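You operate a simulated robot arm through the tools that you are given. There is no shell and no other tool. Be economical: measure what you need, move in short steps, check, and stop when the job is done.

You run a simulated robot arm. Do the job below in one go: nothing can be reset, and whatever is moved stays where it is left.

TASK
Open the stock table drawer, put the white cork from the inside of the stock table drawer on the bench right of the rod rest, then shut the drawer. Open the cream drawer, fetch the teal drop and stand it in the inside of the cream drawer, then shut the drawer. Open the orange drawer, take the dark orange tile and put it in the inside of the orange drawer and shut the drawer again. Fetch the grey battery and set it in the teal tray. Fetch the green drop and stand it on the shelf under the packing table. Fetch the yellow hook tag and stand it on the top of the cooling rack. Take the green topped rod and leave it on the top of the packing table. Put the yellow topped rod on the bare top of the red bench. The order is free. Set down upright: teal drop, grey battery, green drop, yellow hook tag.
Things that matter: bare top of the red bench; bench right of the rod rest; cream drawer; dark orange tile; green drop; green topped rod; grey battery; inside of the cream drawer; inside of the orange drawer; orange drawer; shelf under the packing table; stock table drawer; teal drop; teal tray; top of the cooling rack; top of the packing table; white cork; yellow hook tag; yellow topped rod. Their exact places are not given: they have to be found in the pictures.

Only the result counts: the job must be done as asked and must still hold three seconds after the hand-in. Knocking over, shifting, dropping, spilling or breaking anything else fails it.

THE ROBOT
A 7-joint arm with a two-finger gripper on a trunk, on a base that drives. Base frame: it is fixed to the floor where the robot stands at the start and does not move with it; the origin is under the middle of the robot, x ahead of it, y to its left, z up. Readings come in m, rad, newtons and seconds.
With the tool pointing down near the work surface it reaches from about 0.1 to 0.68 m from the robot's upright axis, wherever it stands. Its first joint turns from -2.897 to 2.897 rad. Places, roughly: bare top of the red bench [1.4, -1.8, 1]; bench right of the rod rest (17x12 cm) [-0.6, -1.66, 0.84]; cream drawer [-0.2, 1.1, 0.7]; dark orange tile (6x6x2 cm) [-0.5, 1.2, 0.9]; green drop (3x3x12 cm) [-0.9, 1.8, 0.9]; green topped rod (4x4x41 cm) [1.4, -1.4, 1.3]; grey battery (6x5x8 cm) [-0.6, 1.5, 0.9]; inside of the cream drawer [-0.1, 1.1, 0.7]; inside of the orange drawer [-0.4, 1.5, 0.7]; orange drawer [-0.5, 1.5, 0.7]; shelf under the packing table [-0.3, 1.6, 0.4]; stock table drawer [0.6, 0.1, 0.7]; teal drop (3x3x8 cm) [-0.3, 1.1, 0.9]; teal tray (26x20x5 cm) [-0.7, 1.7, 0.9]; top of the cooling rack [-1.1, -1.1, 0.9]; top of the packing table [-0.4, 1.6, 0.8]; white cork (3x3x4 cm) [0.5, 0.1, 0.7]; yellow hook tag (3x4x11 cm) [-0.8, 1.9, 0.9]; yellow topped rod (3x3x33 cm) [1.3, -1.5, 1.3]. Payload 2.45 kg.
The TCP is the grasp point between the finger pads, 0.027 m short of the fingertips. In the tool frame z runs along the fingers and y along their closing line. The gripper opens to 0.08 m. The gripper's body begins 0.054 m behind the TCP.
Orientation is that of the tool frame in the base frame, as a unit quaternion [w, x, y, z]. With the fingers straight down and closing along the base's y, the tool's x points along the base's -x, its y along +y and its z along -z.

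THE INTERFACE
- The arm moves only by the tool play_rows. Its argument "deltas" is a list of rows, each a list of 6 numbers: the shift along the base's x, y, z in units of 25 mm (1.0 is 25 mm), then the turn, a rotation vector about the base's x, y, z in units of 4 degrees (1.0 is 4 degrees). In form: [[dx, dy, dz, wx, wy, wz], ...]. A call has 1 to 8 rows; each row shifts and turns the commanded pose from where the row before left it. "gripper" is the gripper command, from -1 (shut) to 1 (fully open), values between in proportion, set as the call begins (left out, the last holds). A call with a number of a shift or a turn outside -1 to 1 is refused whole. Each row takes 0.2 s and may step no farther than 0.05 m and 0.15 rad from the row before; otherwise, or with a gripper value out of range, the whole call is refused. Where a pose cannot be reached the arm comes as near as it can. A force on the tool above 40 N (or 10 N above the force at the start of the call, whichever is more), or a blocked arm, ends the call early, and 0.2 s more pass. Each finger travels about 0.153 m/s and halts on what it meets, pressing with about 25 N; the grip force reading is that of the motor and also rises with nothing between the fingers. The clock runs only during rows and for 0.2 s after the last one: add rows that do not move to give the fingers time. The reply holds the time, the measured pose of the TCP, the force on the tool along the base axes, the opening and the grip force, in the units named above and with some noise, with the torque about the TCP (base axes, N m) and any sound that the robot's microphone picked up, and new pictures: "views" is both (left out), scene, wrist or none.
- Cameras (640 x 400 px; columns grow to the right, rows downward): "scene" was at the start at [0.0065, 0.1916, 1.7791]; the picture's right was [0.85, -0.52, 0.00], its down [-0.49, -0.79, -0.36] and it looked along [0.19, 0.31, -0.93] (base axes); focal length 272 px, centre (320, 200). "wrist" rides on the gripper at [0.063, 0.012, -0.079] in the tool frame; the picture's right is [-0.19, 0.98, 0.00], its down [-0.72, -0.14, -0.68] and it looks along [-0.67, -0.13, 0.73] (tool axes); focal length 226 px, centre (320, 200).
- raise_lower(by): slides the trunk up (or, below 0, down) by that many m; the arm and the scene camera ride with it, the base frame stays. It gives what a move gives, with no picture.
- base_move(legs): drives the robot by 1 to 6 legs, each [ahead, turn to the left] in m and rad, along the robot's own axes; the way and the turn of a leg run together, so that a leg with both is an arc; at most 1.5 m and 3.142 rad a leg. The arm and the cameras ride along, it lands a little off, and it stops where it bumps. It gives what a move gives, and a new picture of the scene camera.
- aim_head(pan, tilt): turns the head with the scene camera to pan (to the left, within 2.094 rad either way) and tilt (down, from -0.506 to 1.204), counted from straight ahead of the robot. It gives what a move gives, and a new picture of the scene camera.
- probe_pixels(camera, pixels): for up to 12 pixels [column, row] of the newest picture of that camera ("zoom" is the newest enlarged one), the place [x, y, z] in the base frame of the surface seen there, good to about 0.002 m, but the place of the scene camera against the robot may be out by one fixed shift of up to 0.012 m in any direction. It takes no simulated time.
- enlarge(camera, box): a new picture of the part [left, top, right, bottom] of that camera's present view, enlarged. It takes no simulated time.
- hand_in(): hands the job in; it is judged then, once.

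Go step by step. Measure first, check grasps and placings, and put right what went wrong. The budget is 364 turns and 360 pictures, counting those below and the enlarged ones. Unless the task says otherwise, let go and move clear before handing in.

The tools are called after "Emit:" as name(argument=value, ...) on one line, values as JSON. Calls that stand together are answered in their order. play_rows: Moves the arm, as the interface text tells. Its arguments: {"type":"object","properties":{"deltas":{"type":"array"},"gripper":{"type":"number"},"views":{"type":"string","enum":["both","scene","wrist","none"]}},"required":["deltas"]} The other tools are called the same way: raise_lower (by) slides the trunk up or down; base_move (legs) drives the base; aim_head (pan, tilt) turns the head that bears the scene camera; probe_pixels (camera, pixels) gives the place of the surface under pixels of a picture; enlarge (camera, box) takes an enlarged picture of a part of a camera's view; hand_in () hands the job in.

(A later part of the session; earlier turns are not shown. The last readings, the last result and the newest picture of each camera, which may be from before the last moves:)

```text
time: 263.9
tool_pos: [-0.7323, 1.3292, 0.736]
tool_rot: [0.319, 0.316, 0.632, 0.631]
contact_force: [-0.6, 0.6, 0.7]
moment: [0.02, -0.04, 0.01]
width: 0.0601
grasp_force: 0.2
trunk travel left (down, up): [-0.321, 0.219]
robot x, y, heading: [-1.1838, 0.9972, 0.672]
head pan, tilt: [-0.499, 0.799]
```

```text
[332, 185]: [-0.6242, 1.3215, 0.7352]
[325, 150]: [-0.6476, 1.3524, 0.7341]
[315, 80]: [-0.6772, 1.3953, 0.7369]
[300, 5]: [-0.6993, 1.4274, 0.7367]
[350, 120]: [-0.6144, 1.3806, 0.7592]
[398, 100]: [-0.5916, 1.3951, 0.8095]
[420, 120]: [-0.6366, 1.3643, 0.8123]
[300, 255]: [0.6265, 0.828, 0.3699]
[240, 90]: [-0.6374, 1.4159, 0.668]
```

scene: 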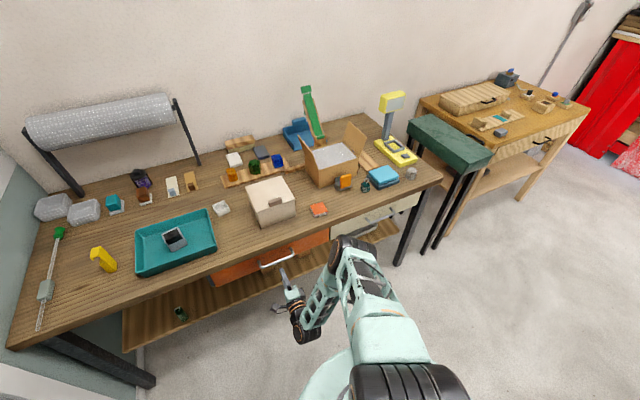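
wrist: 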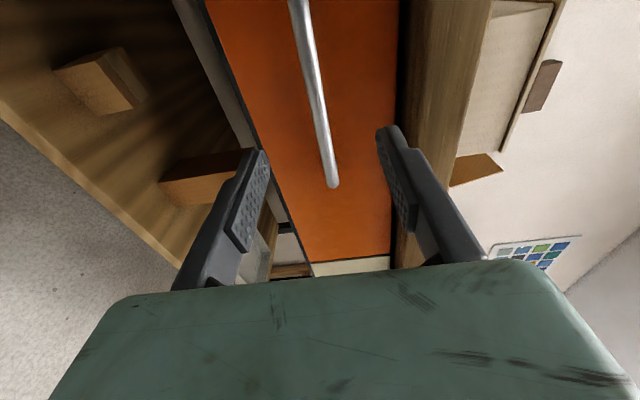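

The bar is at q=0.281, z=0.735; TCP is aligned. I advance 8.2 cm and grip.

Emit:
play_rows(deltas=[[0.805, 0.593, 0, 0, 0, 0], [0.805, 0.593, 0, 0, 0, 0], [0.805, 0.593, 0, 0, 0, 0], [0.22, 0.16, 0, 0, 0, 0], [0, 0, 0, 0, 0, 0]], views="none")

Emit:
play_rows(deltas=[[0, 0, 0, 0, 0, 0], [0, 0, 0, 0, 0, 0], [0, 0, 0, 0, 0, 0]], gripper=-1, views="wrist")

```text
time: 265.1
tool_pos: [-0.667, 1.3774, 0.7344]
tool_rot: [0.32, 0.314, 0.633, 0.631]
contact_force: [-0.5, 0.0, 0.7]
moment: [0.01, -0.01, 0.01]
width: 0.06
grasp_force: 0.0
trunk travel left (down, up): [-0.321, 0.219]
robot x, y, heading: [-1.1847, 0.9995, 0.675]
head pan, tilt: [-0.499, 0.799]
```

```text
time: 265.9
tool_pos: [-0.6658, 1.3768, 0.7351]
tool_rot: [0.32, 0.314, 0.633, 0.631]
contact_force: [0.9, 1.1, -0.2]
moment: [0.14, 0.15, -0.08]
width: 0.0118
grasp_force: 38.7
trunk travel left (down, up): [-0.321, 0.219]
robot x, y, heading: [-1.1823, 0.9976, 0.671]
head pan, tilt: [-0.499, 0.799]
```

wrist: 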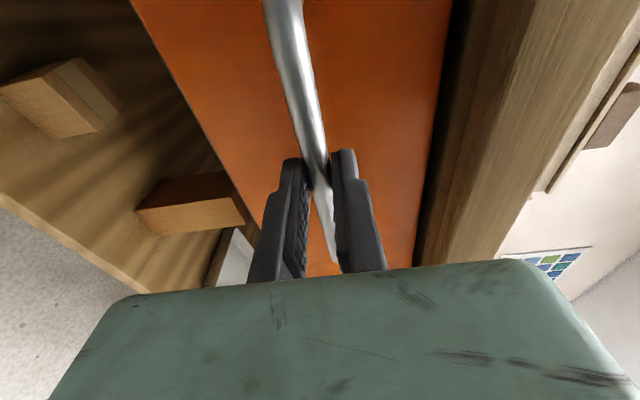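

Bar gripped. I pull out with the arm first.

Emit:
play_rows(deltas=[[-0.4, -0.3, 0, 0, 0, 0], [-0.805, -0.593, 0, 0, 0, 0], [-0.805, -0.593, 0, 0, 0, 0], [-0.805, -0.593, 0, 0, 0, 0], [-0.805, -0.593, 0, 0, 0, 0], [-0.805, -0.593, 0, 0, 0, 0], [-0.805, -0.593, 0, 0, 0, 0], [-0.805, -0.593, 0, 0, 0, 0]], views="scene")

```text
time: 267.7
tool_pos: [-0.8173, 1.2668, 0.7351]
tool_rot: [0.319, 0.315, 0.634, 0.631]
contact_force: [-3.2, 3.5, -27.9]
moment: [0.05, 0.2, 0.55]
width: 0.0116
grasp_force: 38.5
trunk travel left (down, up): [-0.321, 0.219]
robot x, y, heading: [-1.1817, 0.996, 0.672]
head pan, tilt: [-0.499, 0.799]
```

scene: 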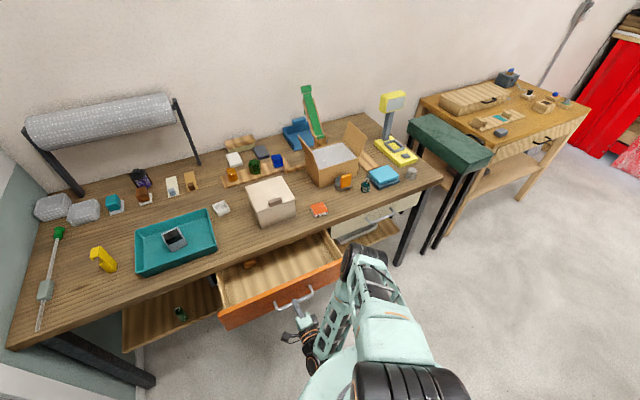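

The orange drawer is open ~19 cm. I release and back off, then look in.

Emit:
play_rows(deltas=[[0, 0, 0, 0, 0, 0], [0, 0, 0, 0, 0, 0]], gripper=0.5, views="none")

Emit:
base_move(legs=[[-0.15, 0]])

Emit:
enlarge(camera="scene", box=[180, 160, 460, 320])

```text
time: 268.3
tool_pos: [-0.8173, 1.2661, 0.7374]
tool_rot: [0.32, 0.314, 0.632, 0.632]
contact_force: [0.1, -0.2, 0.2]
moment: [-0.02, -0.02, 0.0]
width: 0.0603
grasp_force: 0.0
trunk travel left (down, up): [-0.321, 0.219]
robot x, y, heading: [-1.1807, 1.0006, 0.673]
head pan, tilt: [-0.499, 0.799]
```

```text
time: 269.6
tool_pos: [-0.9338, 1.1723, 0.737]
tool_rot: [0.321, 0.314, 0.632, 0.632]
contact_force: [-0.4, 0.4, 0.3]
moment: [0.01, 0.01, -0.02]
width: 0.0601
grasp_force: 0.0
trunk travel left (down, up): [-0.321, 0.219]
robot x, y, heading: [-1.2978, 0.9034, 0.673]
head pan, tilt: [-0.499, 0.799]
```

scene: 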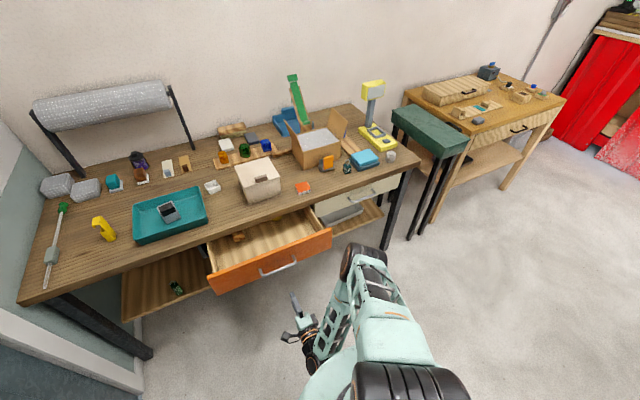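

```text
2.29 times, centred on (320, 240) of scene
```

zoom: 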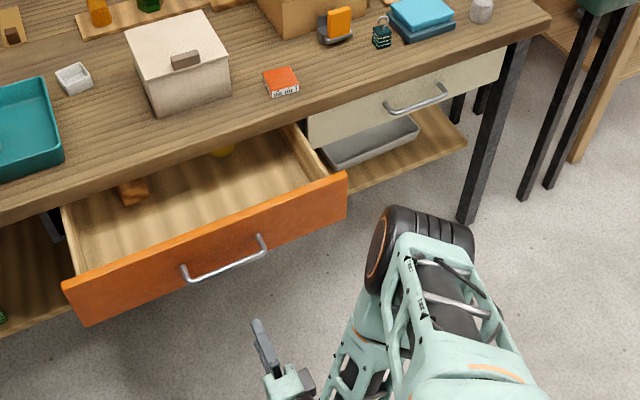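

Orange drawer's front middle is free. Now to the cream drawer.

Emit:
base_move(legs=[[0, -1.319], [0.512, 0], [0, 1.316]])

Emit:
play_rows(deltas=[[0, 0, 0, 0, 0, 0]], views="wrist")

```text
time: 271.6
tool_pos: [-0.8575, 1.0113, 0.7363]
tool_rot: [0.439, 0.433, 0.557, 0.556]
contact_force: [-0.7, 0.5, -0.2]
moment: [-0.02, 0.0, 0.01]
width: 0.0602
grasp_force: 0.1
trunk travel left (down, up): [-0.321, 0.219]
robot x, y, heading: [-1.2987, 0.9065, 0.287]
head pan, tilt: [-0.499, 0.799]
stopped in leg 1: the robot was blocked; the commanded pose is now the measured one
```

scene: 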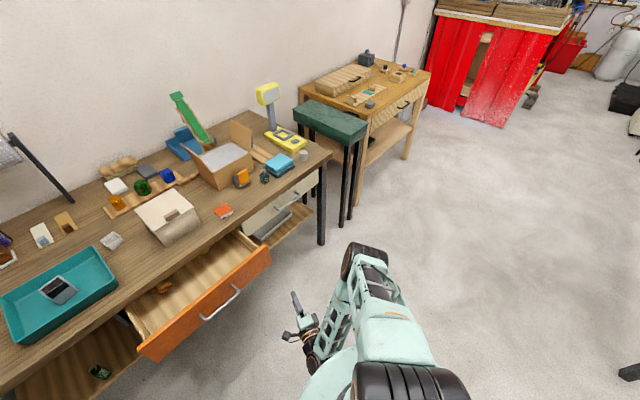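

```text
time: 272.0
tool_pos: [-0.8575, 1.0104, 0.7372]
tool_rot: [0.439, 0.433, 0.557, 0.556]
contact_force: [-0.9, 0.5, -0.1]
moment: [0.0, -0.02, 0.01]
width: 0.0599
grasp_force: 0.2
trunk travel left (down, up): [-0.321, 0.219]
robot x, y, heading: [-1.2988, 0.9069, 0.28]
head pan, tilt: [-0.499, 0.799]
```

wrist: 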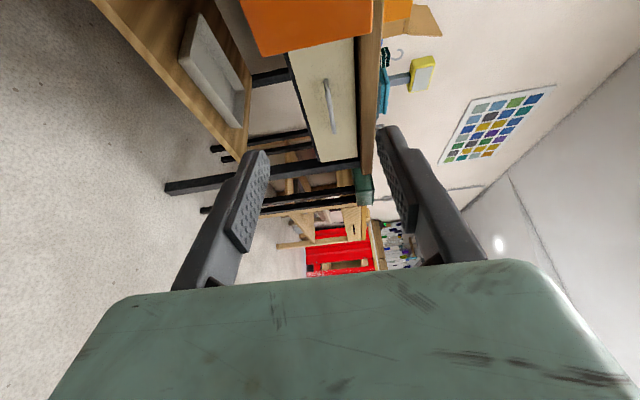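

Blocked behind again; I go forward 10 cm first, then turn and proceed.

Emit:
base_move(legs=[[0.1, 0], [0, -1.105], [0.463, 0], [0, 1.495]])

Emit:
play_rows(deltas=[[0, 0, 0, 0, 0, 0]], views="wrist")

```text
time: 282.2
tool_pos: [-0.5216, 0.8368, 0.7362]
tool_rot: [0.332, 0.326, 0.626, 0.626]
contact_force: [-0.5, -0.3, -0.3]
moment: [0.02, 0.01, -0.03]
width: 0.0598
grasp_force: 0.1
trunk travel left (down, up): [-0.321, 0.219]
robot x, y, heading: [-0.8937, 0.5797, 0.641]
head pan, tilt: [-0.499, 0.799]
```

scene: 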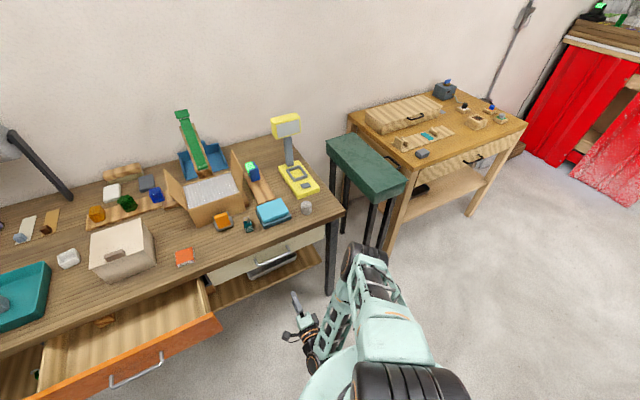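

```text
time: 282.6
tool_pos: [-0.5219, 0.8371, 0.738]
tool_rot: [0.332, 0.326, 0.626, 0.626]
contact_force: [-0.5, -0.2, 0.4]
moment: [0.03, 0.01, 0.01]
width: 0.0601
grasp_force: 0.0
trunk travel left (down, up): [-0.321, 0.219]
robot x, y, heading: [-0.8984, 0.5808, 0.644]
head pan, tilt: [-0.499, 0.799]
```

wrist: 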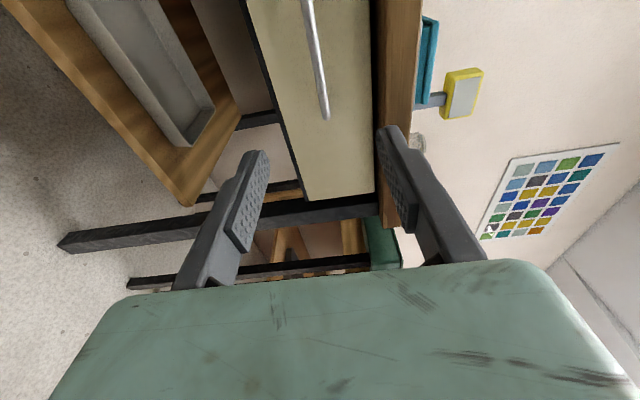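

Emit:
probe_pixels(camera="wrist", pixels=[[325, 110], [318, 70], [312, 40], [307, 10], [345, 80], [385, 80]])

```text
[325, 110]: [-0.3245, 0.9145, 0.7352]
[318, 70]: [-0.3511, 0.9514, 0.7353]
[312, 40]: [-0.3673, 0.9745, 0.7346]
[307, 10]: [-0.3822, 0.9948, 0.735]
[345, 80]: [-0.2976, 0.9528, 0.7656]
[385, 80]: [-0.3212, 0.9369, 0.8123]
```

Bar at q=0.2815. I advance ~0.2 m and grip.

Emit:
play_rows(deltas=[[0.66, 0.79, -0.05, 0, 0, 0.2], [0.605, 0.873, -0.05, 0, 0, 0.2], [0.805, 0.593, 0, 0, 0, 0.05], [0.805, 0.593, 0, 0, 0, 0], [0.805, 0.593, 0, 0, 0, 0], [0.805, 0.593, 0, 0, 0, 0]], views="wrist")

```text
time: 284.0
tool_pos: [-0.4092, 0.9364, 0.7339]
tool_rot: [0.321, 0.316, 0.631, 0.631]
contact_force: [1.3, 0.2, 1.0]
moment: [-0.01, 0.01, -0.02]
width: 0.0601
grasp_force: 0.0
trunk travel left (down, up): [-0.321, 0.219]
robot x, y, heading: [-0.8989, 0.5847, 0.645]
head pan, tilt: [-0.499, 0.799]
```

wrist: 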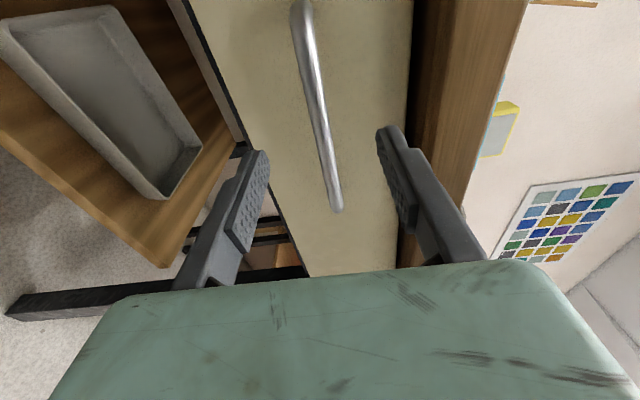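

Emit:
play_rows(deltas=[[0.805, 0.593, 0, 0, 0, 0], [0.805, 0.593, 0, 0, 0, 0], [0.17, 0.12, 0, 0, 0, 0], [0, 0, 0, 0, 0, 0]], views="none")

Emit:
play_rows(deltas=[[0, 0, 0, 0, 0, 0], [0, 0, 0, 0, 0, 0], [0, 0, 0, 0, 0, 0]], gripper=-1, views="none")

Emit:
play_rows(deltas=[[-0.4, -0.3, 0, 0, 0, 0], [-0.805, -0.593, 0, 0, 0, 0], [-0.805, -0.593, 0, 0, 0, 0], [-0.805, -0.593, 0, 0, 0, 0], [-0.805, -0.593, 0, 0, 0, 0], [-0.805, -0.593, 0, 0, 0, 0], [-0.805, -0.593, 0, 0, 0, 0], [-0.805, -0.593, 0, 0, 0, 0]], views="scene")

```text
time: 285.0
tool_pos: [-0.3643, 0.9703, 0.7362]
tool_rot: [0.321, 0.317, 0.631, 0.631]
contact_force: [-0.1, 0.0, -0.4]
moment: [-0.01, 0.01, 0.03]
width: 0.0602
grasp_force: 0.0
trunk travel left (down, up): [-0.321, 0.219]
robot x, y, heading: [-0.8965, 0.5791, 0.646]
head pan, tilt: [-0.499, 0.799]
```

```text
time: 285.8
tool_pos: [-0.3649, 0.9712, 0.7347]
tool_rot: [0.321, 0.317, 0.631, 0.631]
contact_force: [-0.8, -0.6, -4.8]
moment: [0.16, 0.15, -0.04]
width: 0.0115
grasp_force: 38.4
trunk travel left (down, up): [-0.321, 0.219]
robot x, y, heading: [-0.8972, 0.5798, 0.646]
head pan, tilt: [-0.499, 0.799]
```

```text
time: 287.6
tool_pos: [-0.5155, 0.8578, 0.7344]
tool_rot: [0.321, 0.315, 0.631, 0.632]
contact_force: [-5.2, 6.7, 5.8]
moment: [0.13, 0.06, -0.69]
width: 0.0115
grasp_force: 38.5
trunk travel left (down, up): [-0.321, 0.219]
robot x, y, heading: [-0.8958, 0.5839, 0.641]
head pan, tilt: [-0.499, 0.799]
```

scene: 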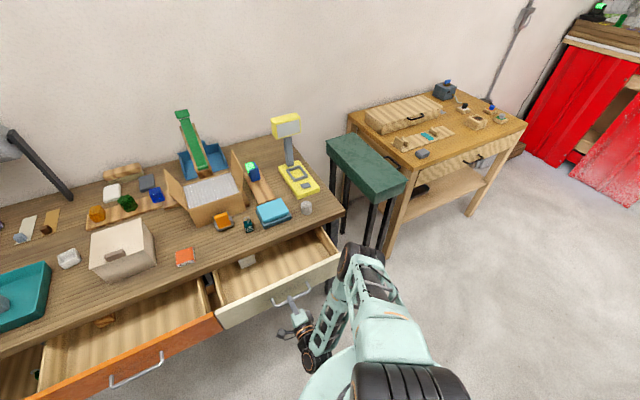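

Both drawers are open ~19 cm. I release, back off, and pitch the tool down while rising.

Emit:
play_rows(deltas=[[0, 0, 0, 0, 0, 0], [0, 0, 0, 0, 0, 0]], gripper=0.5, views="none")

Emit:
base_move(legs=[[-0.12, 0]])

Emit:
play_rows(deltas=[[0, 0, 0.6, -0.652, 0.885, 0], [0, 0, 0.6, -0.652, 0.885, 0], [0, 0, 0.6, -0.652, 0.885, 0], [0, 0, 0.6, -0.652, 0.885, 0], [0, 0, 0.6, -0.652, 0.885, 0], [0, 0, 0.6, -0.652, 0.885, 0], [0, 0, 0.6, -0.652, 0.885, 0], [0, 0, 0.6, -0.652, 0.885, 0]], views="none")

Emit:
play_rows(deltas=[[0, 0, 0.6, -0.652, 0.885, 0], [0, 0, 0.6, -0.652, 0.885, 0], [0, 0, 0.6, -0.652, 0.885, 0], [0, 0, 0.6, -0.652, 0.885, 0], [0, 0, 0.6, -0.652, 0.885, 0], [0, 0, 0.6, -0.652, 0.885, 0], [0, 0, 0.6, -0.652, 0.885, 0], [0, 0, 0.6, -0.652, 0.885, 0]], views="scene")

```text
time: 288.2
tool_pos: [-0.5162, 0.8582, 0.7347]
tool_rot: [0.321, 0.316, 0.631, 0.631]
contact_force: [-0.6, -0.2, 0.3]
moment: [0.01, -0.02, 0.02]
width: 0.06
grasp_force: 0.0
trunk travel left (down, up): [-0.321, 0.219]
robot x, y, heading: [-0.8976, 0.5811, 0.642]
head pan, tilt: [-0.499, 0.799]
```

```text
time: 289.4
tool_pos: [-0.6102, 0.7875, 0.7338]
tool_rot: [0.322, 0.317, 0.63, 0.631]
contact_force: [0.4, 1.0, -0.5]
moment: [-0.02, 0.01, 0.02]
width: 0.0602
grasp_force: 0.0
trunk travel left (down, up): [-0.321, 0.219]
robot x, y, heading: [-0.9946, 0.5126, 0.645]
head pan, tilt: [-0.499, 0.799]
```

scene: 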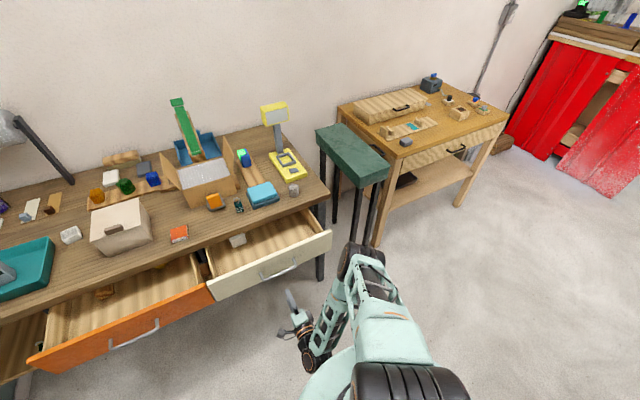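

```text
time: 291.2
tool_pos: [-0.6106, 0.7873, 0.854]
tool_rot: [0.21, 0.397, 0.793, 0.411]
contact_force: [-0.3, -0.4, 0.0]
moment: [-0.03, -0.04, -0.01]
width: 0.0599
grasp_force: 0.1
trunk travel left (down, up): [-0.321, 0.219]
robot x, y, heading: [-0.9905, 0.5119, 0.642]
head pan, tilt: [-0.499, 0.799]
```

```text
time: 293.0
tool_pos: [-0.6101, 0.7876, 0.9745]
tool_rot: [0.078, 0.442, 0.881, 0.152]
contact_force: [0.3, 1.0, -0.5]
moment: [0.01, -0.04, -0.03]
width: 0.06
grasp_force: 0.1
trunk travel left (down, up): [-0.321, 0.219]
robot x, y, heading: [-0.99, 0.5064, 0.641]
head pan, tilt: [-0.499, 0.799]
```

scene: 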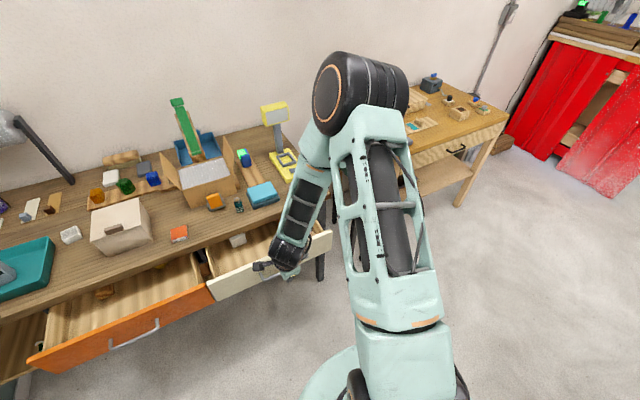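

I finish levelling and rise, then move the base nearer between tile and teal drop.

Emit:
play_rows(deltas=[[0, 0, 0.6, -0.584, 0.792, 0], [0, 0, 0.6, -0.584, 0.792, 0], [0, 0, 0.6, -0.584, 0.792, 0], [0, 0, 0.6, -0.584, 0.792, 0], [0, 0, 0.6, -0.584, 0.792, 0], [0, 0, 0.8, 0, 0, 0]], gripper=1, views="none")

Emit:
base_move(legs=[[0, 0.53], [0.286, 0], [0, -0.535]])

Emit:
play_rows(deltas=[[0, 0, 0, 0, 0, 0]], views="wrist")

```text
time: 294.4
tool_pos: [-0.611, 0.7873, 1.0698]
tool_rot: [0.001, 0.447, 0.894, -0.001]
contact_force: [-0.5, -0.2, 0.0]
moment: [-0.01, 0.01, 0.01]
width: 0.0799
grasp_force: 0.0
trunk travel left (down, up): [-0.321, 0.219]
robot x, y, heading: [-0.9914, 0.5121, 0.64]
head pan, tilt: [-0.499, 0.799]
```

```text
time: 299.5
tool_pos: [-0.494, 1.0546, 1.0687]
tool_rot: [0.001, 0.45, 0.893, 0.001]
contact_force: [0.0, -0.3, 0.0]
moment: [-0.04, -0.02, -0.02]
width: 0.0799
grasp_force: 0.1
trunk travel left (down, up): [-0.321, 0.219]
robot x, y, heading: [-0.8772, 0.7805, 0.639]
head pan, tilt: [-0.499, 0.799]
```

scene: 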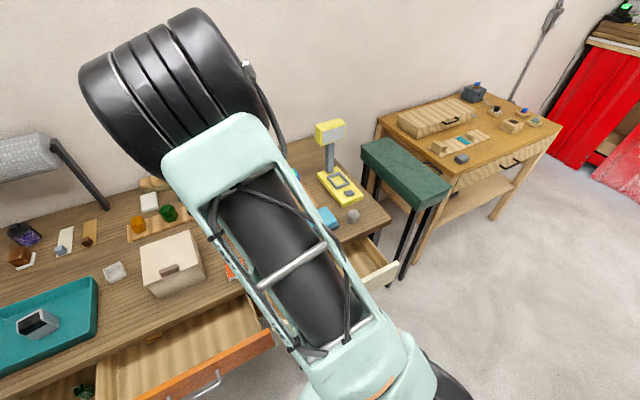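

```text
time: 299.9
tool_pos: [-0.4952, 1.0549, 1.0689]
tool_rot: [0.001, 0.451, 0.893, 0.0]
contact_force: [0.1, 0.5, -0.4]
moment: [-0.01, 0.01, -0.01]
width: 0.08
grasp_force: 0.0
trunk travel left (down, up): [-0.321, 0.219]
robot x, y, heading: [-0.8778, 0.7844, 0.637]
head pan, tilt: [-0.499, 0.799]
```

wrist: 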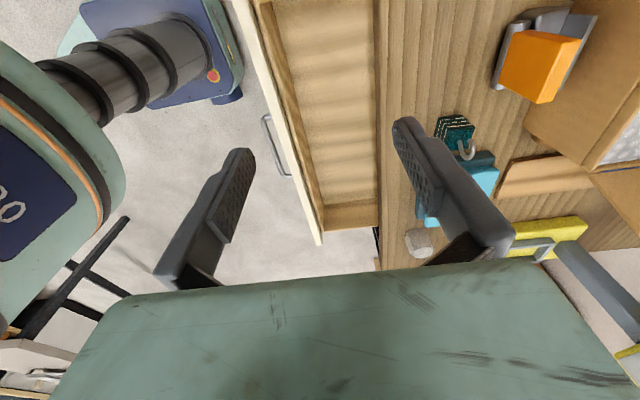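

The teal drop with hook is at (455,135). I zoom and probe.

Emit:
enlarge(camera="wrist", box=[400, 90, 520, 190])

Emit:
probe_pixels(camera="wrist", pixels=[[437, 120], [470, 118], [445, 140], [474, 138], [465, 143], [467, 158], [455, 118], [450, 130], [330, 120], [385, 120], [330, 40], [330, 200]])

```text
4.00 times, centred on (460, 140) of wrist
```

zoom: 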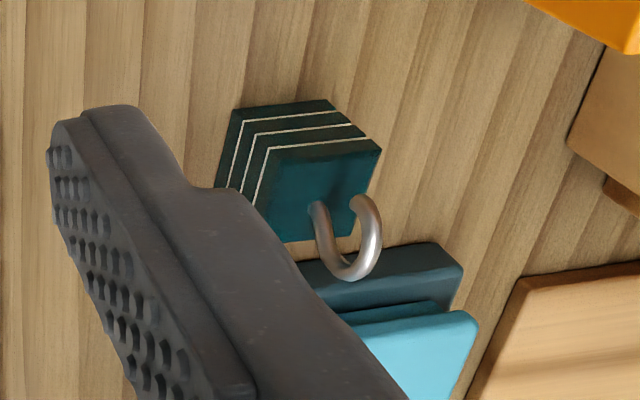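

```text
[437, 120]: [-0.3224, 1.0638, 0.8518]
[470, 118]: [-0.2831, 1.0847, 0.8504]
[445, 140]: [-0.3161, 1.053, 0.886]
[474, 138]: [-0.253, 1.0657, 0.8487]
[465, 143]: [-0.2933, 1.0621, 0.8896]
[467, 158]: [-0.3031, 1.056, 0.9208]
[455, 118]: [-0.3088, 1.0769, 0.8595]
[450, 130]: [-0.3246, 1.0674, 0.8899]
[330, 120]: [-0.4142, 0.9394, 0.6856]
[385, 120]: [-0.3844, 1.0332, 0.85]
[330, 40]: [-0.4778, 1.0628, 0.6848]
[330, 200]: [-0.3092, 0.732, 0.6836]
```

Emit:
probe_pixels(camera="zoom", pixels=[[272, 155], [375, 148], [285, 235], [255, 205], [348, 220], [320, 180], [236, 115], [330, 104], [222, 180], [345, 275], [300, 270]])

```text
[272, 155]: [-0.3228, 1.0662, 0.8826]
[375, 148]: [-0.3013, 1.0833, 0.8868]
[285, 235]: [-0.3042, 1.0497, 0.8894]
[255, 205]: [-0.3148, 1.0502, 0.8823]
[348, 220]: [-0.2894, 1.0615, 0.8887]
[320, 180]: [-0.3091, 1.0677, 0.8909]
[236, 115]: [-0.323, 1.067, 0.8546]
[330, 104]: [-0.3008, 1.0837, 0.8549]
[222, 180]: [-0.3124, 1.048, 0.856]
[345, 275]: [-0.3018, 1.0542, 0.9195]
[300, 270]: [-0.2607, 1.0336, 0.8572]
```

Drop centre ≈(-0.3065,1.066), box 0.85–0.89, hook to 0.925, aligned with the table. I move above it.

Emit:
play_rows(deltas=[[0.943, 0.055, -0.3, 0, 0, 0], [0.943, 0.055, -0.3, 0, 0, 0], [0.943, 0.055, -0.3, 0, 0, 0], [0.943, 0.055, -0.3, 0, 0, 0], [0.943, 0.055, -0.3, 0, 0, 0], [0.943, 0.055, -0.3, 0, 0, 0], [0.943, 0.055, -0.3, 0, 0, 0], [0.943, 0.055, -0.3, 0, 0, 0]], views="wrist")

```text
time: 301.7
tool_pos: [-0.3041, 1.0669, 1.0094]
tool_rot: [0.0, 0.45, 0.893, 0.0]
contact_force: [0.8, -0.8, -0.3]
moment: [-0.03, 0.03, 0.04]
width: 0.08
grasp_force: 0.1
trunk travel left (down, up): [-0.321, 0.219]
robot x, y, heading: [-0.8781, 0.7786, 0.639]
head pan, tilt: [-0.499, 0.799]
```

wrist: 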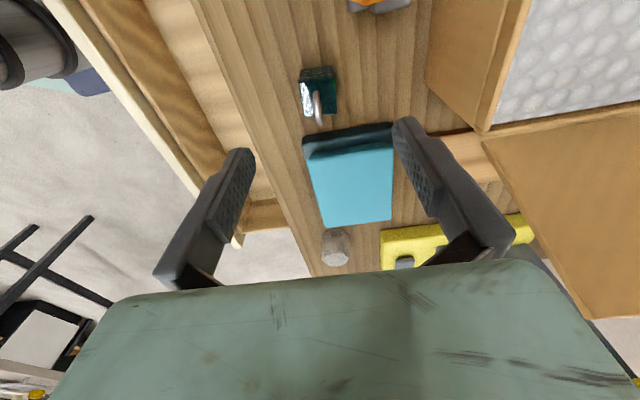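

Emit:
probe_pixels(camera="wrist", pixels=[[301, 70], [335, 68], [302, 90], [337, 95], [318, 72], [325, 85], [318, 110], [345, 148], [345, 155], [430, 80], [400, 20]])

```text
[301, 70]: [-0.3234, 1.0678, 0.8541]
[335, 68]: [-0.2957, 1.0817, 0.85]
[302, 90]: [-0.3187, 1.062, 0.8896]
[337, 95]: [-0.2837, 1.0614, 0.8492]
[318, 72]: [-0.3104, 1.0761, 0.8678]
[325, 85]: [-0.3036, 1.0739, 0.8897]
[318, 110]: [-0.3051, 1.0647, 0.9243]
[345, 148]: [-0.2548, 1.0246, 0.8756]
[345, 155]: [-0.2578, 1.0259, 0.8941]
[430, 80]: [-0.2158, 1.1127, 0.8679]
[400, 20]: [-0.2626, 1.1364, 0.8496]
```

Centred. I lower to 0.882 and close.

Emit:
play_rows(deltas=[[-0.08, -0.06, -0.85, 0, 0, 0], [0, 0, -0.85, 0, 0, 0], [0, 0, -0.85, 0, 0, 0], [0, 0, -0.85, 0, 0, 0], [0, 0, -0.85, 0, 0, 0], [0, 0, -0.82, 0, 0, 0]], views="wrist")

Emit:
play_rows(deltas=[[0, 0, 0, 0, 0, 0], [0, 0, 0, 0, 0, 0], [0, 0, 0, 0, 0, 0]], gripper=-1, views="wrist")

```text
time: 303.1
tool_pos: [-0.3079, 1.0637, 0.8873]
tool_rot: [0.0, 0.449, 0.894, 0.0]
contact_force: [-6.0, -2.6, 15.7]
moment: [-0.22, 0.26, -0.02]
width: 0.0774
grasp_force: 0.0
trunk travel left (down, up): [-0.321, 0.219]
robot x, y, heading: [-0.8775, 0.7784, 0.632]
head pan, tilt: [-0.499, 0.799]
stopped in row 6: the force on the tool passed its limit at 49 N (the readings are from after the stop); the commanded pose is now the measured one
```

wrist: 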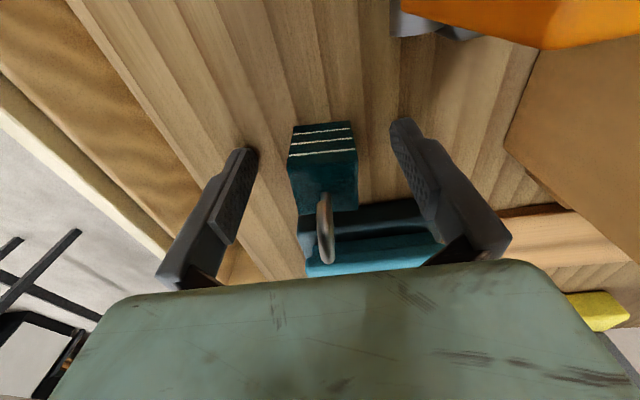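

```text
time: 303.9
tool_pos: [-0.3067, 1.0638, 0.8851]
tool_rot: [0.0, 0.449, 0.894, 0.0]
contact_force: [0.7, 0.0, -0.2]
moment: [0.01, -0.03, -0.01]
width: 0.0293
grasp_force: 25.3
trunk travel left (down, up): [-0.321, 0.219]
robot x, y, heading: [-0.8768, 0.7841, 0.636]
head pan, tilt: [-0.499, 0.799]
```

wrist: 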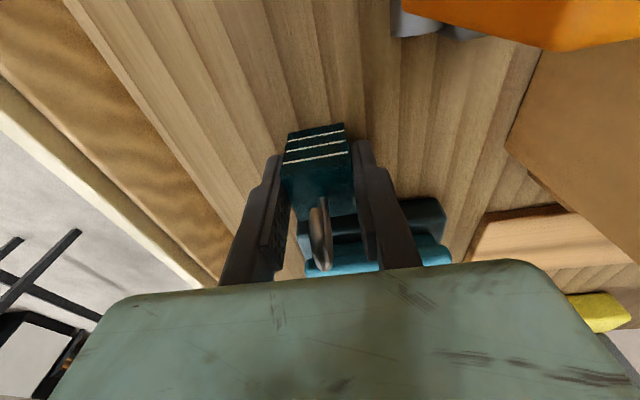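

Teal drop gripped (0.0293). I lift and move above the cream drawer's free floor.

Emit:
play_rows(deltas=[[0, 0, 0.8, 0, 0, 0], [0, 0, 1, 0, 0, 0], [0, 0, 1, 0, 0, 0], [-0.9, -1, 0, 0, 0, 0], [-0.9, -1, 0, 0, 0, 0], [-0.9, -1, 0, 0, 0, 0], [-0.9, -1, 0, 0, 0, 0], [-0.9, -1, 0, 0, 0, 0]], views="wrist")

```text
time: 305.7
tool_pos: [-0.4206, 0.9379, 0.9563]
tool_rot: [0.0, 0.449, 0.893, 0.0]
contact_force: [0.2, -1.2, 0.1]
moment: [0.02, 0.01, 0.02]
width: 0.0293
grasp_force: 24.5
trunk travel left (down, up): [-0.321, 0.219]
robot x, y, heading: [-0.8777, 0.7828, 0.637]
head pan, tilt: [-0.499, 0.799]
```

wrist: 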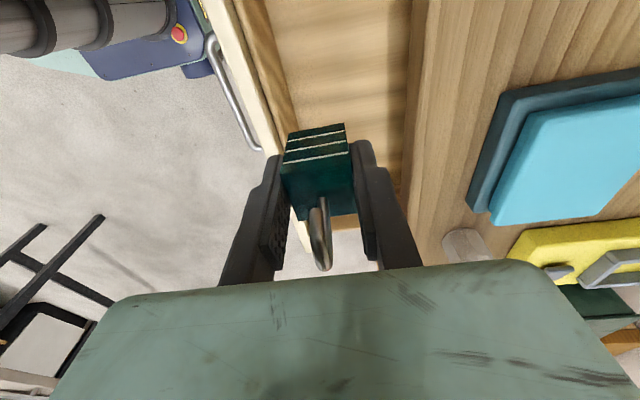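

Emit:
probe_pixels(camera="wrist", pixels=[[240, 30], [252, 30], [275, 30], [300, 60], [340, 60], [395, 60], [412, 60], [345, 225], [290, 220], [330, 5]])

```text
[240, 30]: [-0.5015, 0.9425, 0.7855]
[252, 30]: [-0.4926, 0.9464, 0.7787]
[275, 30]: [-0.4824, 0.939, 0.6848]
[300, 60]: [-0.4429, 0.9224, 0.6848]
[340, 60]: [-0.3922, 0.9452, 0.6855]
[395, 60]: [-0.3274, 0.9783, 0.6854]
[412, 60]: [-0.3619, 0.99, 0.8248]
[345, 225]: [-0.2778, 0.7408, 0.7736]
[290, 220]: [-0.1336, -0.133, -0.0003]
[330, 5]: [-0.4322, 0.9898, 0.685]
```

The floor is clear; inner front at q=0.167, table edge 0.296. I lower in the middle.

Emit:
play_rows(deltas=[[0.2, 0.14, -1, 0, 0, 0], [0, 0, -1, 0, 0, 0], [0, 0, -1, 0, 0, 0], [0, 0, -1, 0, 0, 0], [0, 0, -1, 0, 0, 0], [0, 0, -1, 0, 0, 0], [0, 0, -1, 0, 0, 0], [0, 0, -1, 0, 0, 0]], views="wrist")

Emit:
play_rows(deltas=[[0, 0, -0.7, 0, 0, 0], [0, 0, -0.6, 0, 0, 0], [0, 0, 0, 0, 0, 0]], views="wrist")

```text
time: 307.5
tool_pos: [-0.4139, 0.941, 0.7574]
tool_rot: [0.001, 0.451, 0.893, 0.0]
contact_force: [0.1, 0.1, -0.4]
moment: [0.0, 0.0, -0.01]
width: 0.0293
grasp_force: 24.6
trunk travel left (down, up): [-0.321, 0.219]
robot x, y, heading: [-0.8754, 0.778, 0.635]
head pan, tilt: [-0.499, 0.799]
```

wrist: 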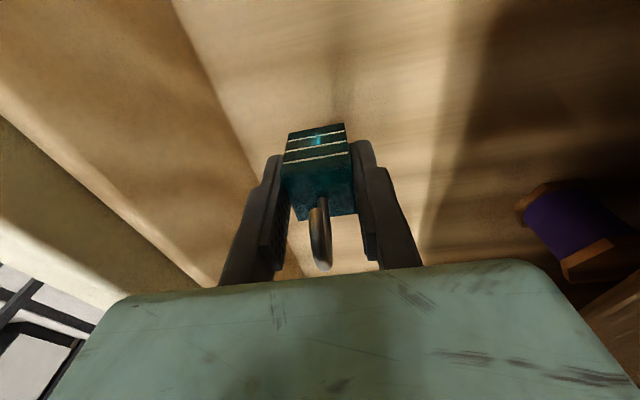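

```text
time: 308.3
tool_pos: [-0.4136, 0.9426, 0.7236]
tool_rot: [-0.001, 0.449, 0.893, 0.0]
contact_force: [-0.8, -0.3, -0.7]
moment: [0.02, -0.01, 0.01]
width: 0.0293
grasp_force: 25.0
trunk travel left (down, up): [-0.321, 0.219]
robot x, y, heading: [-0.8755, 0.7801, 0.643]
head pan, tilt: [-0.499, 0.799]
```

wrist: 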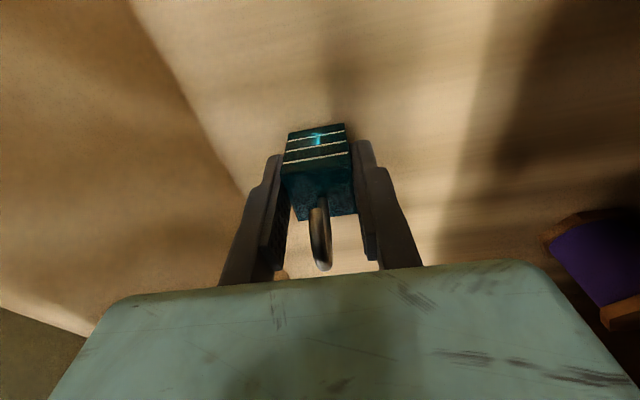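

Emit:
play_rows(deltas=[[0, 0, -0.12, 0, 0, 0], [0, 0, 0, 0, 0, 0]], views="none")

Emit:
play_rows(deltas=[[0, 0, 0, 0, 0, 0], [0, 0, 0, 0, 0, 0]], gripper=0.25, views="wrist")

```text
time: 308.9
tool_pos: [-0.4141, 0.9436, 0.7208]
tool_rot: [0.0, 0.449, 0.893, 0.0]
contact_force: [0.4, -0.1, -0.8]
moment: [0.01, -0.03, -0.05]
width: 0.0294
grasp_force: 25.3
trunk travel left (down, up): [-0.321, 0.219]
robot x, y, heading: [-0.8758, 0.7802, 0.638]
head pan, tilt: [-0.499, 0.799]
```

```text
time: 309.5
tool_pos: [-0.415, 0.9441, 0.7212]
tool_rot: [0.0, 0.449, 0.894, 0.001]
contact_force: [0.2, 0.7, 0.0]
moment: [-0.01, 0.01, -0.04]
width: 0.0497
grasp_force: 0.0
trunk travel left (down, up): [-0.321, 0.219]
robot x, y, heading: [-0.8778, 0.7842, 0.635]
head pan, tilt: [-0.499, 0.799]
```

wrist: 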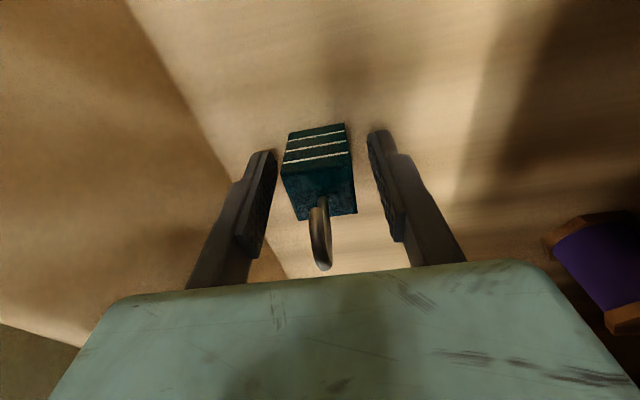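

Standing. I rise and move towards the tile.

Emit:
play_rows(deltas=[[0, 0, 0.8, 0, 0, 0], [0, 0, 1, 0, 0, 0], [0, 0, 1, 0, 0, 0], [0, 0, 1, 0, 0, 0], [0, 0, 1, 0, 0, 0], [0, 0, 1, 0, 0, 0], [0, 0, 1, 0, 0, 0], [0, 0, 1, 0, 0, 0]], views="wrist")

Emit:
play_rows(deltas=[[-0.2, 0.9, 0.6, 0, 0, 0], [-0.2, 0.9, 0.6, 0, 0, 0], [-0.2, 0.9, 0.6, 0, 0, 0], [-0.2, 0.9, 0.6, 0, 0, 0], [-0.2, 0.9, 0.6, 0, 0, 0], [-0.2, 0.9, 0.6, 0, 0, 0], [-0.2, 0.9, 0, 0, 0, 0], [-0.2, 0.9, 0, 0, 0, 0]], gripper=1, views="wrist")

```text
time: 311.3
tool_pos: [-0.4137, 0.9431, 0.9183]
tool_rot: [0.0, 0.449, 0.893, 0.0]
contact_force: [-0.2, -0.3, 1.0]
moment: [0.01, 0.03, -0.01]
width: 0.0499
grasp_force: 0.0
trunk travel left (down, up): [-0.321, 0.219]
robot x, y, heading: [-0.8774, 0.7788, 0.635]
head pan, tilt: [-0.499, 0.799]
```

wrist: 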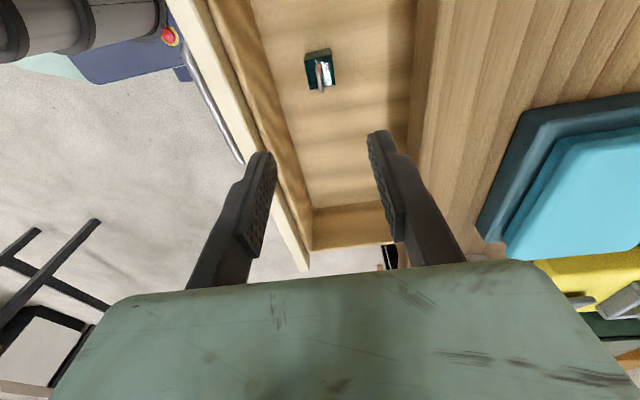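

```text
time: 313.1
tool_pos: [-0.4547, 1.122, 1.0052]
tool_rot: [0.0, 0.449, 0.894, -0.001]
contact_force: [-0.7, -0.5, 0.2]
moment: [-0.02, 0.0, 0.02]
width: 0.0801
grasp_force: 0.1
trunk travel left (down, up): [-0.321, 0.219]
robot x, y, heading: [-0.876, 0.7831, 0.633]
head pan, tilt: [-0.499, 0.799]
```

wrist: 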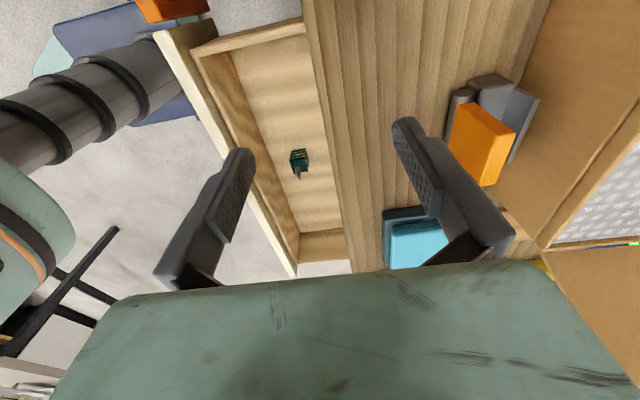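

Emit:
play_rows(deltas=[[-0.2, 0.9, 0, 0, 0, 0], [-0.2, 0.9, 0, 0, 0, 0], [-0.2, 0.9, 0, 0, 0, 0], [-0.2, 0.9, 0, 0, 0, 0], [-0.2, 0.9, 0, 0, 0, 0], [-0.2, 0.9, 0, 0, 0, 0]], views="wrist")

```text
time: 314.5
tool_pos: [-0.4848, 1.2563, 1.0056]
tool_rot: [0.0, 0.45, 0.893, 0.0]
contact_force: [-0.6, 0.0, -0.1]
moment: [0.01, 0.05, 0.0]
width: 0.0803
grasp_force: 0.1
trunk travel left (down, up): [-0.321, 0.219]
robot x, y, heading: [-0.8805, 0.7799, 0.633]
head pan, tilt: [-0.499, 0.799]
```

wrist: 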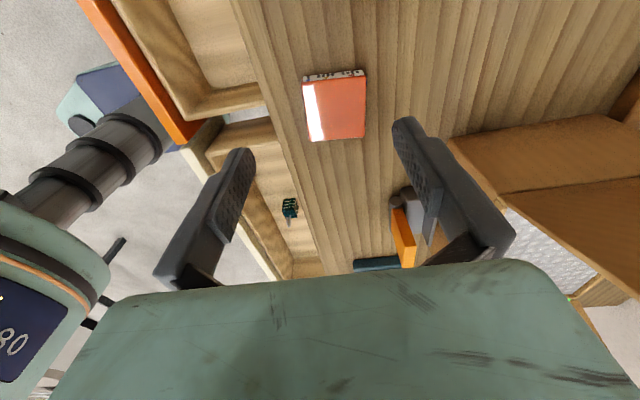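

The tile is at (335,105). I probe its corners.

Emit:
probe_pixels(camera="wrist", pixels=[[304, 84], [365, 78], [310, 140], [363, 137], [335, 105], [335, 75], [450, 110], [480, 160], [240, 100], [225, 100]])

```text
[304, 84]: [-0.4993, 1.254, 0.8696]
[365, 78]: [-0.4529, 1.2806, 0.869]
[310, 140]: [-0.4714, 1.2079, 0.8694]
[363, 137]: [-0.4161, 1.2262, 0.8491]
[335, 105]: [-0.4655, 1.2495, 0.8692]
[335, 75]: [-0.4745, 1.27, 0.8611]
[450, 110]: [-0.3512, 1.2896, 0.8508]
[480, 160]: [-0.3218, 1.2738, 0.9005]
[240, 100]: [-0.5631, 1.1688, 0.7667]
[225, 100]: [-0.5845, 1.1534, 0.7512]
```

The tile is at (-0.462,1.244), yawed -5.8° to the fingers. I align and lower to 0.889.

Emit:
play_rows(deltas=[[0.45, -0.24, -0.5, 0, 0, -0.75], [0.45, -0.24, -0.5, 0, 0, -0.7], [0, 0, -0.9, 0, 0, 0], [0, 0, -0.9, 0, 0, 0], [0, 0, -0.9, 0, 0, 0]], views="wrist")

```text
time: 315.7
tool_pos: [-0.4637, 1.2449, 0.9133]
tool_rot: [0.0, 0.495, 0.869, 0.001]
contact_force: [0.0, 0.0, 0.2]
moment: [0.01, -0.02, -0.01]
width: 0.08
grasp_force: 0.0
trunk travel left (down, up): [-0.321, 0.219]
robot x, y, heading: [-0.8769, 0.779, 0.637]
head pan, tilt: [-0.499, 0.799]
```

wrist: 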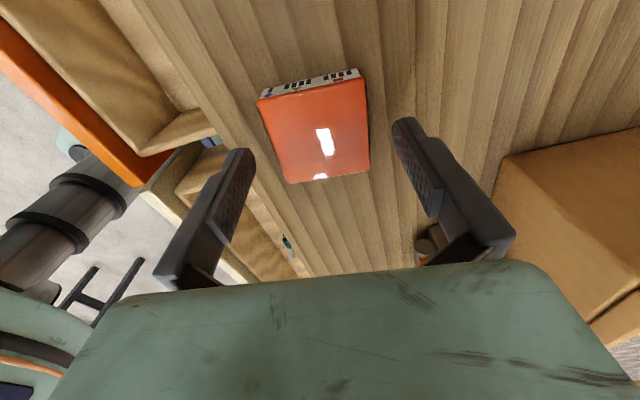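

Emit:
play_rows(deltas=[[0, 0, -0.5, 0, 0, 0], [0, 0, -0.45, 0, 0, 0], [0, 0, 0, 0, 0, 0]], views="wrist")

Emit:
play_rows(deltas=[[0, 0, 0, 0, 0, 0], [0, 0, 0, 0, 0, 0], [0, 0, 0, 0, 0, 0]], gripper=-1, views="wrist")

```text
time: 316.5
tool_pos: [-0.4625, 1.2455, 0.8893]
tool_rot: [0.0, 0.495, 0.869, 0.0]
contact_force: [0.1, 0.1, 0.5]
moment: [-0.01, -0.04, 0.03]
width: 0.0801
grasp_force: 0.1
trunk travel left (down, up): [-0.321, 0.219]
robot x, y, heading: [-0.8762, 0.7821, 0.64]
head pan, tilt: [-0.499, 0.799]
```

wrist: 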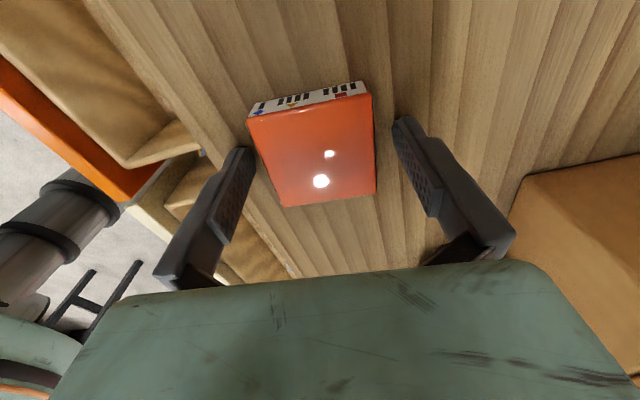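

```text
time: 317.3
tool_pos: [-0.4621, 1.2455, 0.8897]
tool_rot: [0.0, 0.494, 0.869, -0.001]
contact_force: [0.2, 0.2, -0.7]
moment: [0.0, -0.02, 0.01]
width: 0.0575
grasp_force: 25.3
trunk travel left (down, up): [-0.321, 0.219]
robot x, y, heading: [-0.8759, 0.7795, 0.639]
head pan, tilt: [-0.499, 0.799]
```

wrist: 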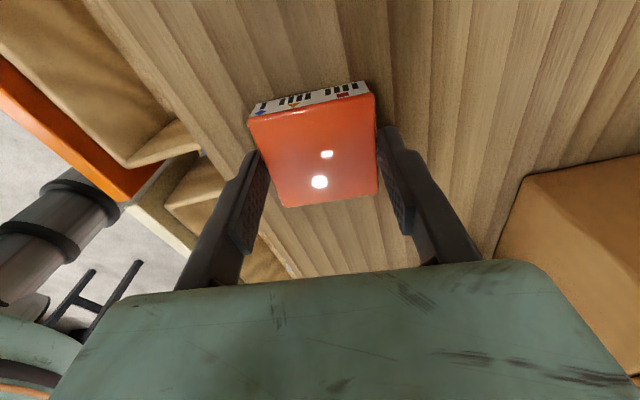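

Tile gripped. I lift and carry it above the orange drawer.

Emit:
play_rows(deltas=[[0, 0, 0.8, 0, 0, 0], [0, 0, 1, 0, 0, 0], [0, 0, 1, 0, 0, 0], [0, 0, 1, 0, 0, 0], [-0.8, -0.3, 0.5, 0, 0, 0.7], [-0.8, -0.3, 0, 0, 0, 0.75], [-1, 0, 0, 0, 0, 0], [-1, 0.6, 0, 0, 0, 0]], views="none")

Emit:
play_rows(deltas=[[-1, 0.6, 0, 0, 0, 0], [-1, 0.6, 0, 0, 0, 0], [-1, 0.6, 0, 0, 0, 0], [-1, 0.6, 0, 0, 0, 0], [-1, 0.6, 0, 0, 0, 0], [-0.54, 0.45, 0, 0, 0, 0]], views="wrist")

```text
time: 319.1
tool_pos: [-0.553, 1.2451, 0.9971]
tool_rot: [-0.001, 0.45, 0.893, 0.0]
contact_force: [0.4, 0.7, -1.1]
moment: [0.01, -0.05, -0.01]
width: 0.0576
grasp_force: 24.6
trunk travel left (down, up): [-0.321, 0.219]
robot x, y, heading: [-0.8763, 0.7797, 0.639]
head pan, tilt: [-0.499, 0.799]
```

```text
time: 320.5
tool_pos: [-0.6904, 1.3313, 0.9963]
tool_rot: [0.0, 0.45, 0.893, 0.001]
contact_force: [-0.3, 0.9, -1.5]
moment: [0.01, 0.0, -0.05]
width: 0.0575
grasp_force: 24.7
trunk travel left (down, up): [-0.321, 0.219]
robot x, y, heading: [-0.8799, 0.7774, 0.634]
head pan, tilt: [-0.499, 0.799]
```

wrist: 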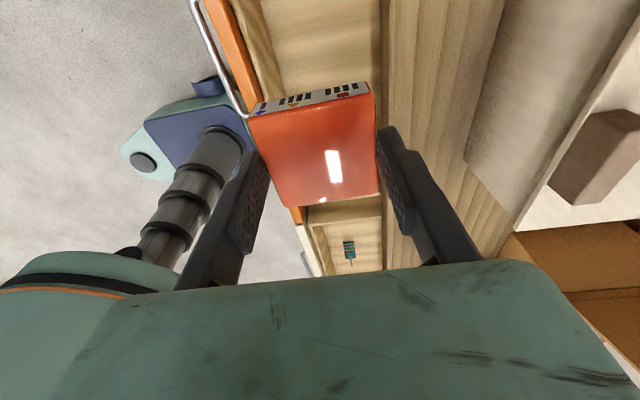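

Emit:
probe_pixels(camera="wrist", pixels=[[232, 20], [245, 20], [262, 40], [320, 40], [380, 40], [388, 80], [350, 215], [310, 215], [330, 10]])

```text
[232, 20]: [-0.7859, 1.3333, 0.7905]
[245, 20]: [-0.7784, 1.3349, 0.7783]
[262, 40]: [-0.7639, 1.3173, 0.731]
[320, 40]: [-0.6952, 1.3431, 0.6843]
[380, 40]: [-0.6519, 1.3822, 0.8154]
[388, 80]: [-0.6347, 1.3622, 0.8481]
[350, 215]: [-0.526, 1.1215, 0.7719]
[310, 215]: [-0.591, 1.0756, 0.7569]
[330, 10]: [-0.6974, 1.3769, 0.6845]
```

Clear floor at 0.6845. I lower the tile in.

Emit:
play_rows(deltas=[[0, 0, -1, 0, 0, 0], [0, 0, -1, 0, 0, 0], [0, 0, -1, 0, 0, 0], [0, 0, -1, 0, 0, 0], [0, 0, -1, 0, 0, 0], [0, 0, -1, 0, 0, 0], [0, 0, -1, 0, 0, 0], [0, 0, -1, 0, 0, 0]], views="wrist")

Emit:
play_rows(deltas=[[0, 0, -1, 0, 0, 0], [0, 0, -1, 0, 0, 0], [0, 0, -0.8, 0, 0, 0], [0, 0, 0, 0, 0, 0]], views="wrist")

```text
time: 322.3
tool_pos: [-0.6908, 1.3336, 0.7962]
tool_rot: [-0.001, 0.45, 0.893, 0.0]
contact_force: [-0.2, 1.0, -1.8]
moment: [0.0, 0.02, 0.01]
width: 0.0572
grasp_force: 24.6
trunk travel left (down, up): [-0.321, 0.219]
robot x, y, heading: [-0.8782, 0.7781, 0.637]
head pan, tilt: [-0.499, 0.799]
```

wrist: 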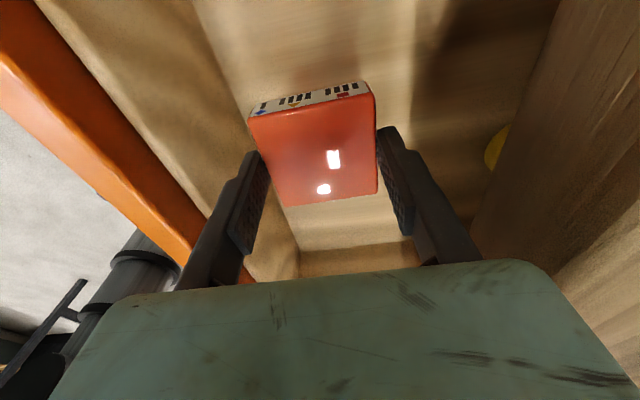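

```text
time: 323.3
tool_pos: [-0.6904, 1.3307, 0.7282]
tool_rot: [0.0, 0.45, 0.893, 0.0]
contact_force: [-0.8, 0.7, -1.4]
moment: [0.0, 0.03, 0.0]
width: 0.0576
grasp_force: 25.2
trunk travel left (down, up): [-0.321, 0.219]
robot x, y, heading: [-0.8759, 0.779, 0.642]
head pan, tilt: [-0.499, 0.799]
```

wrist: 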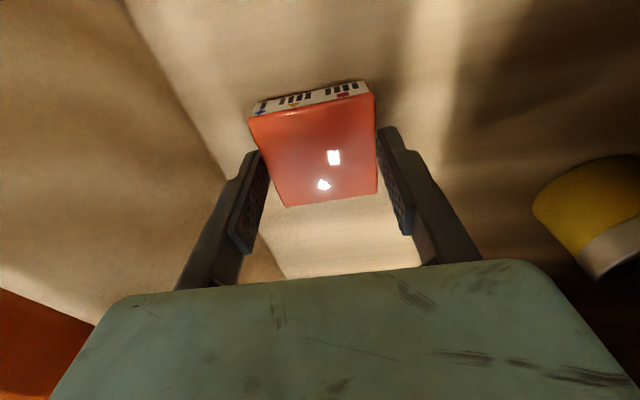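

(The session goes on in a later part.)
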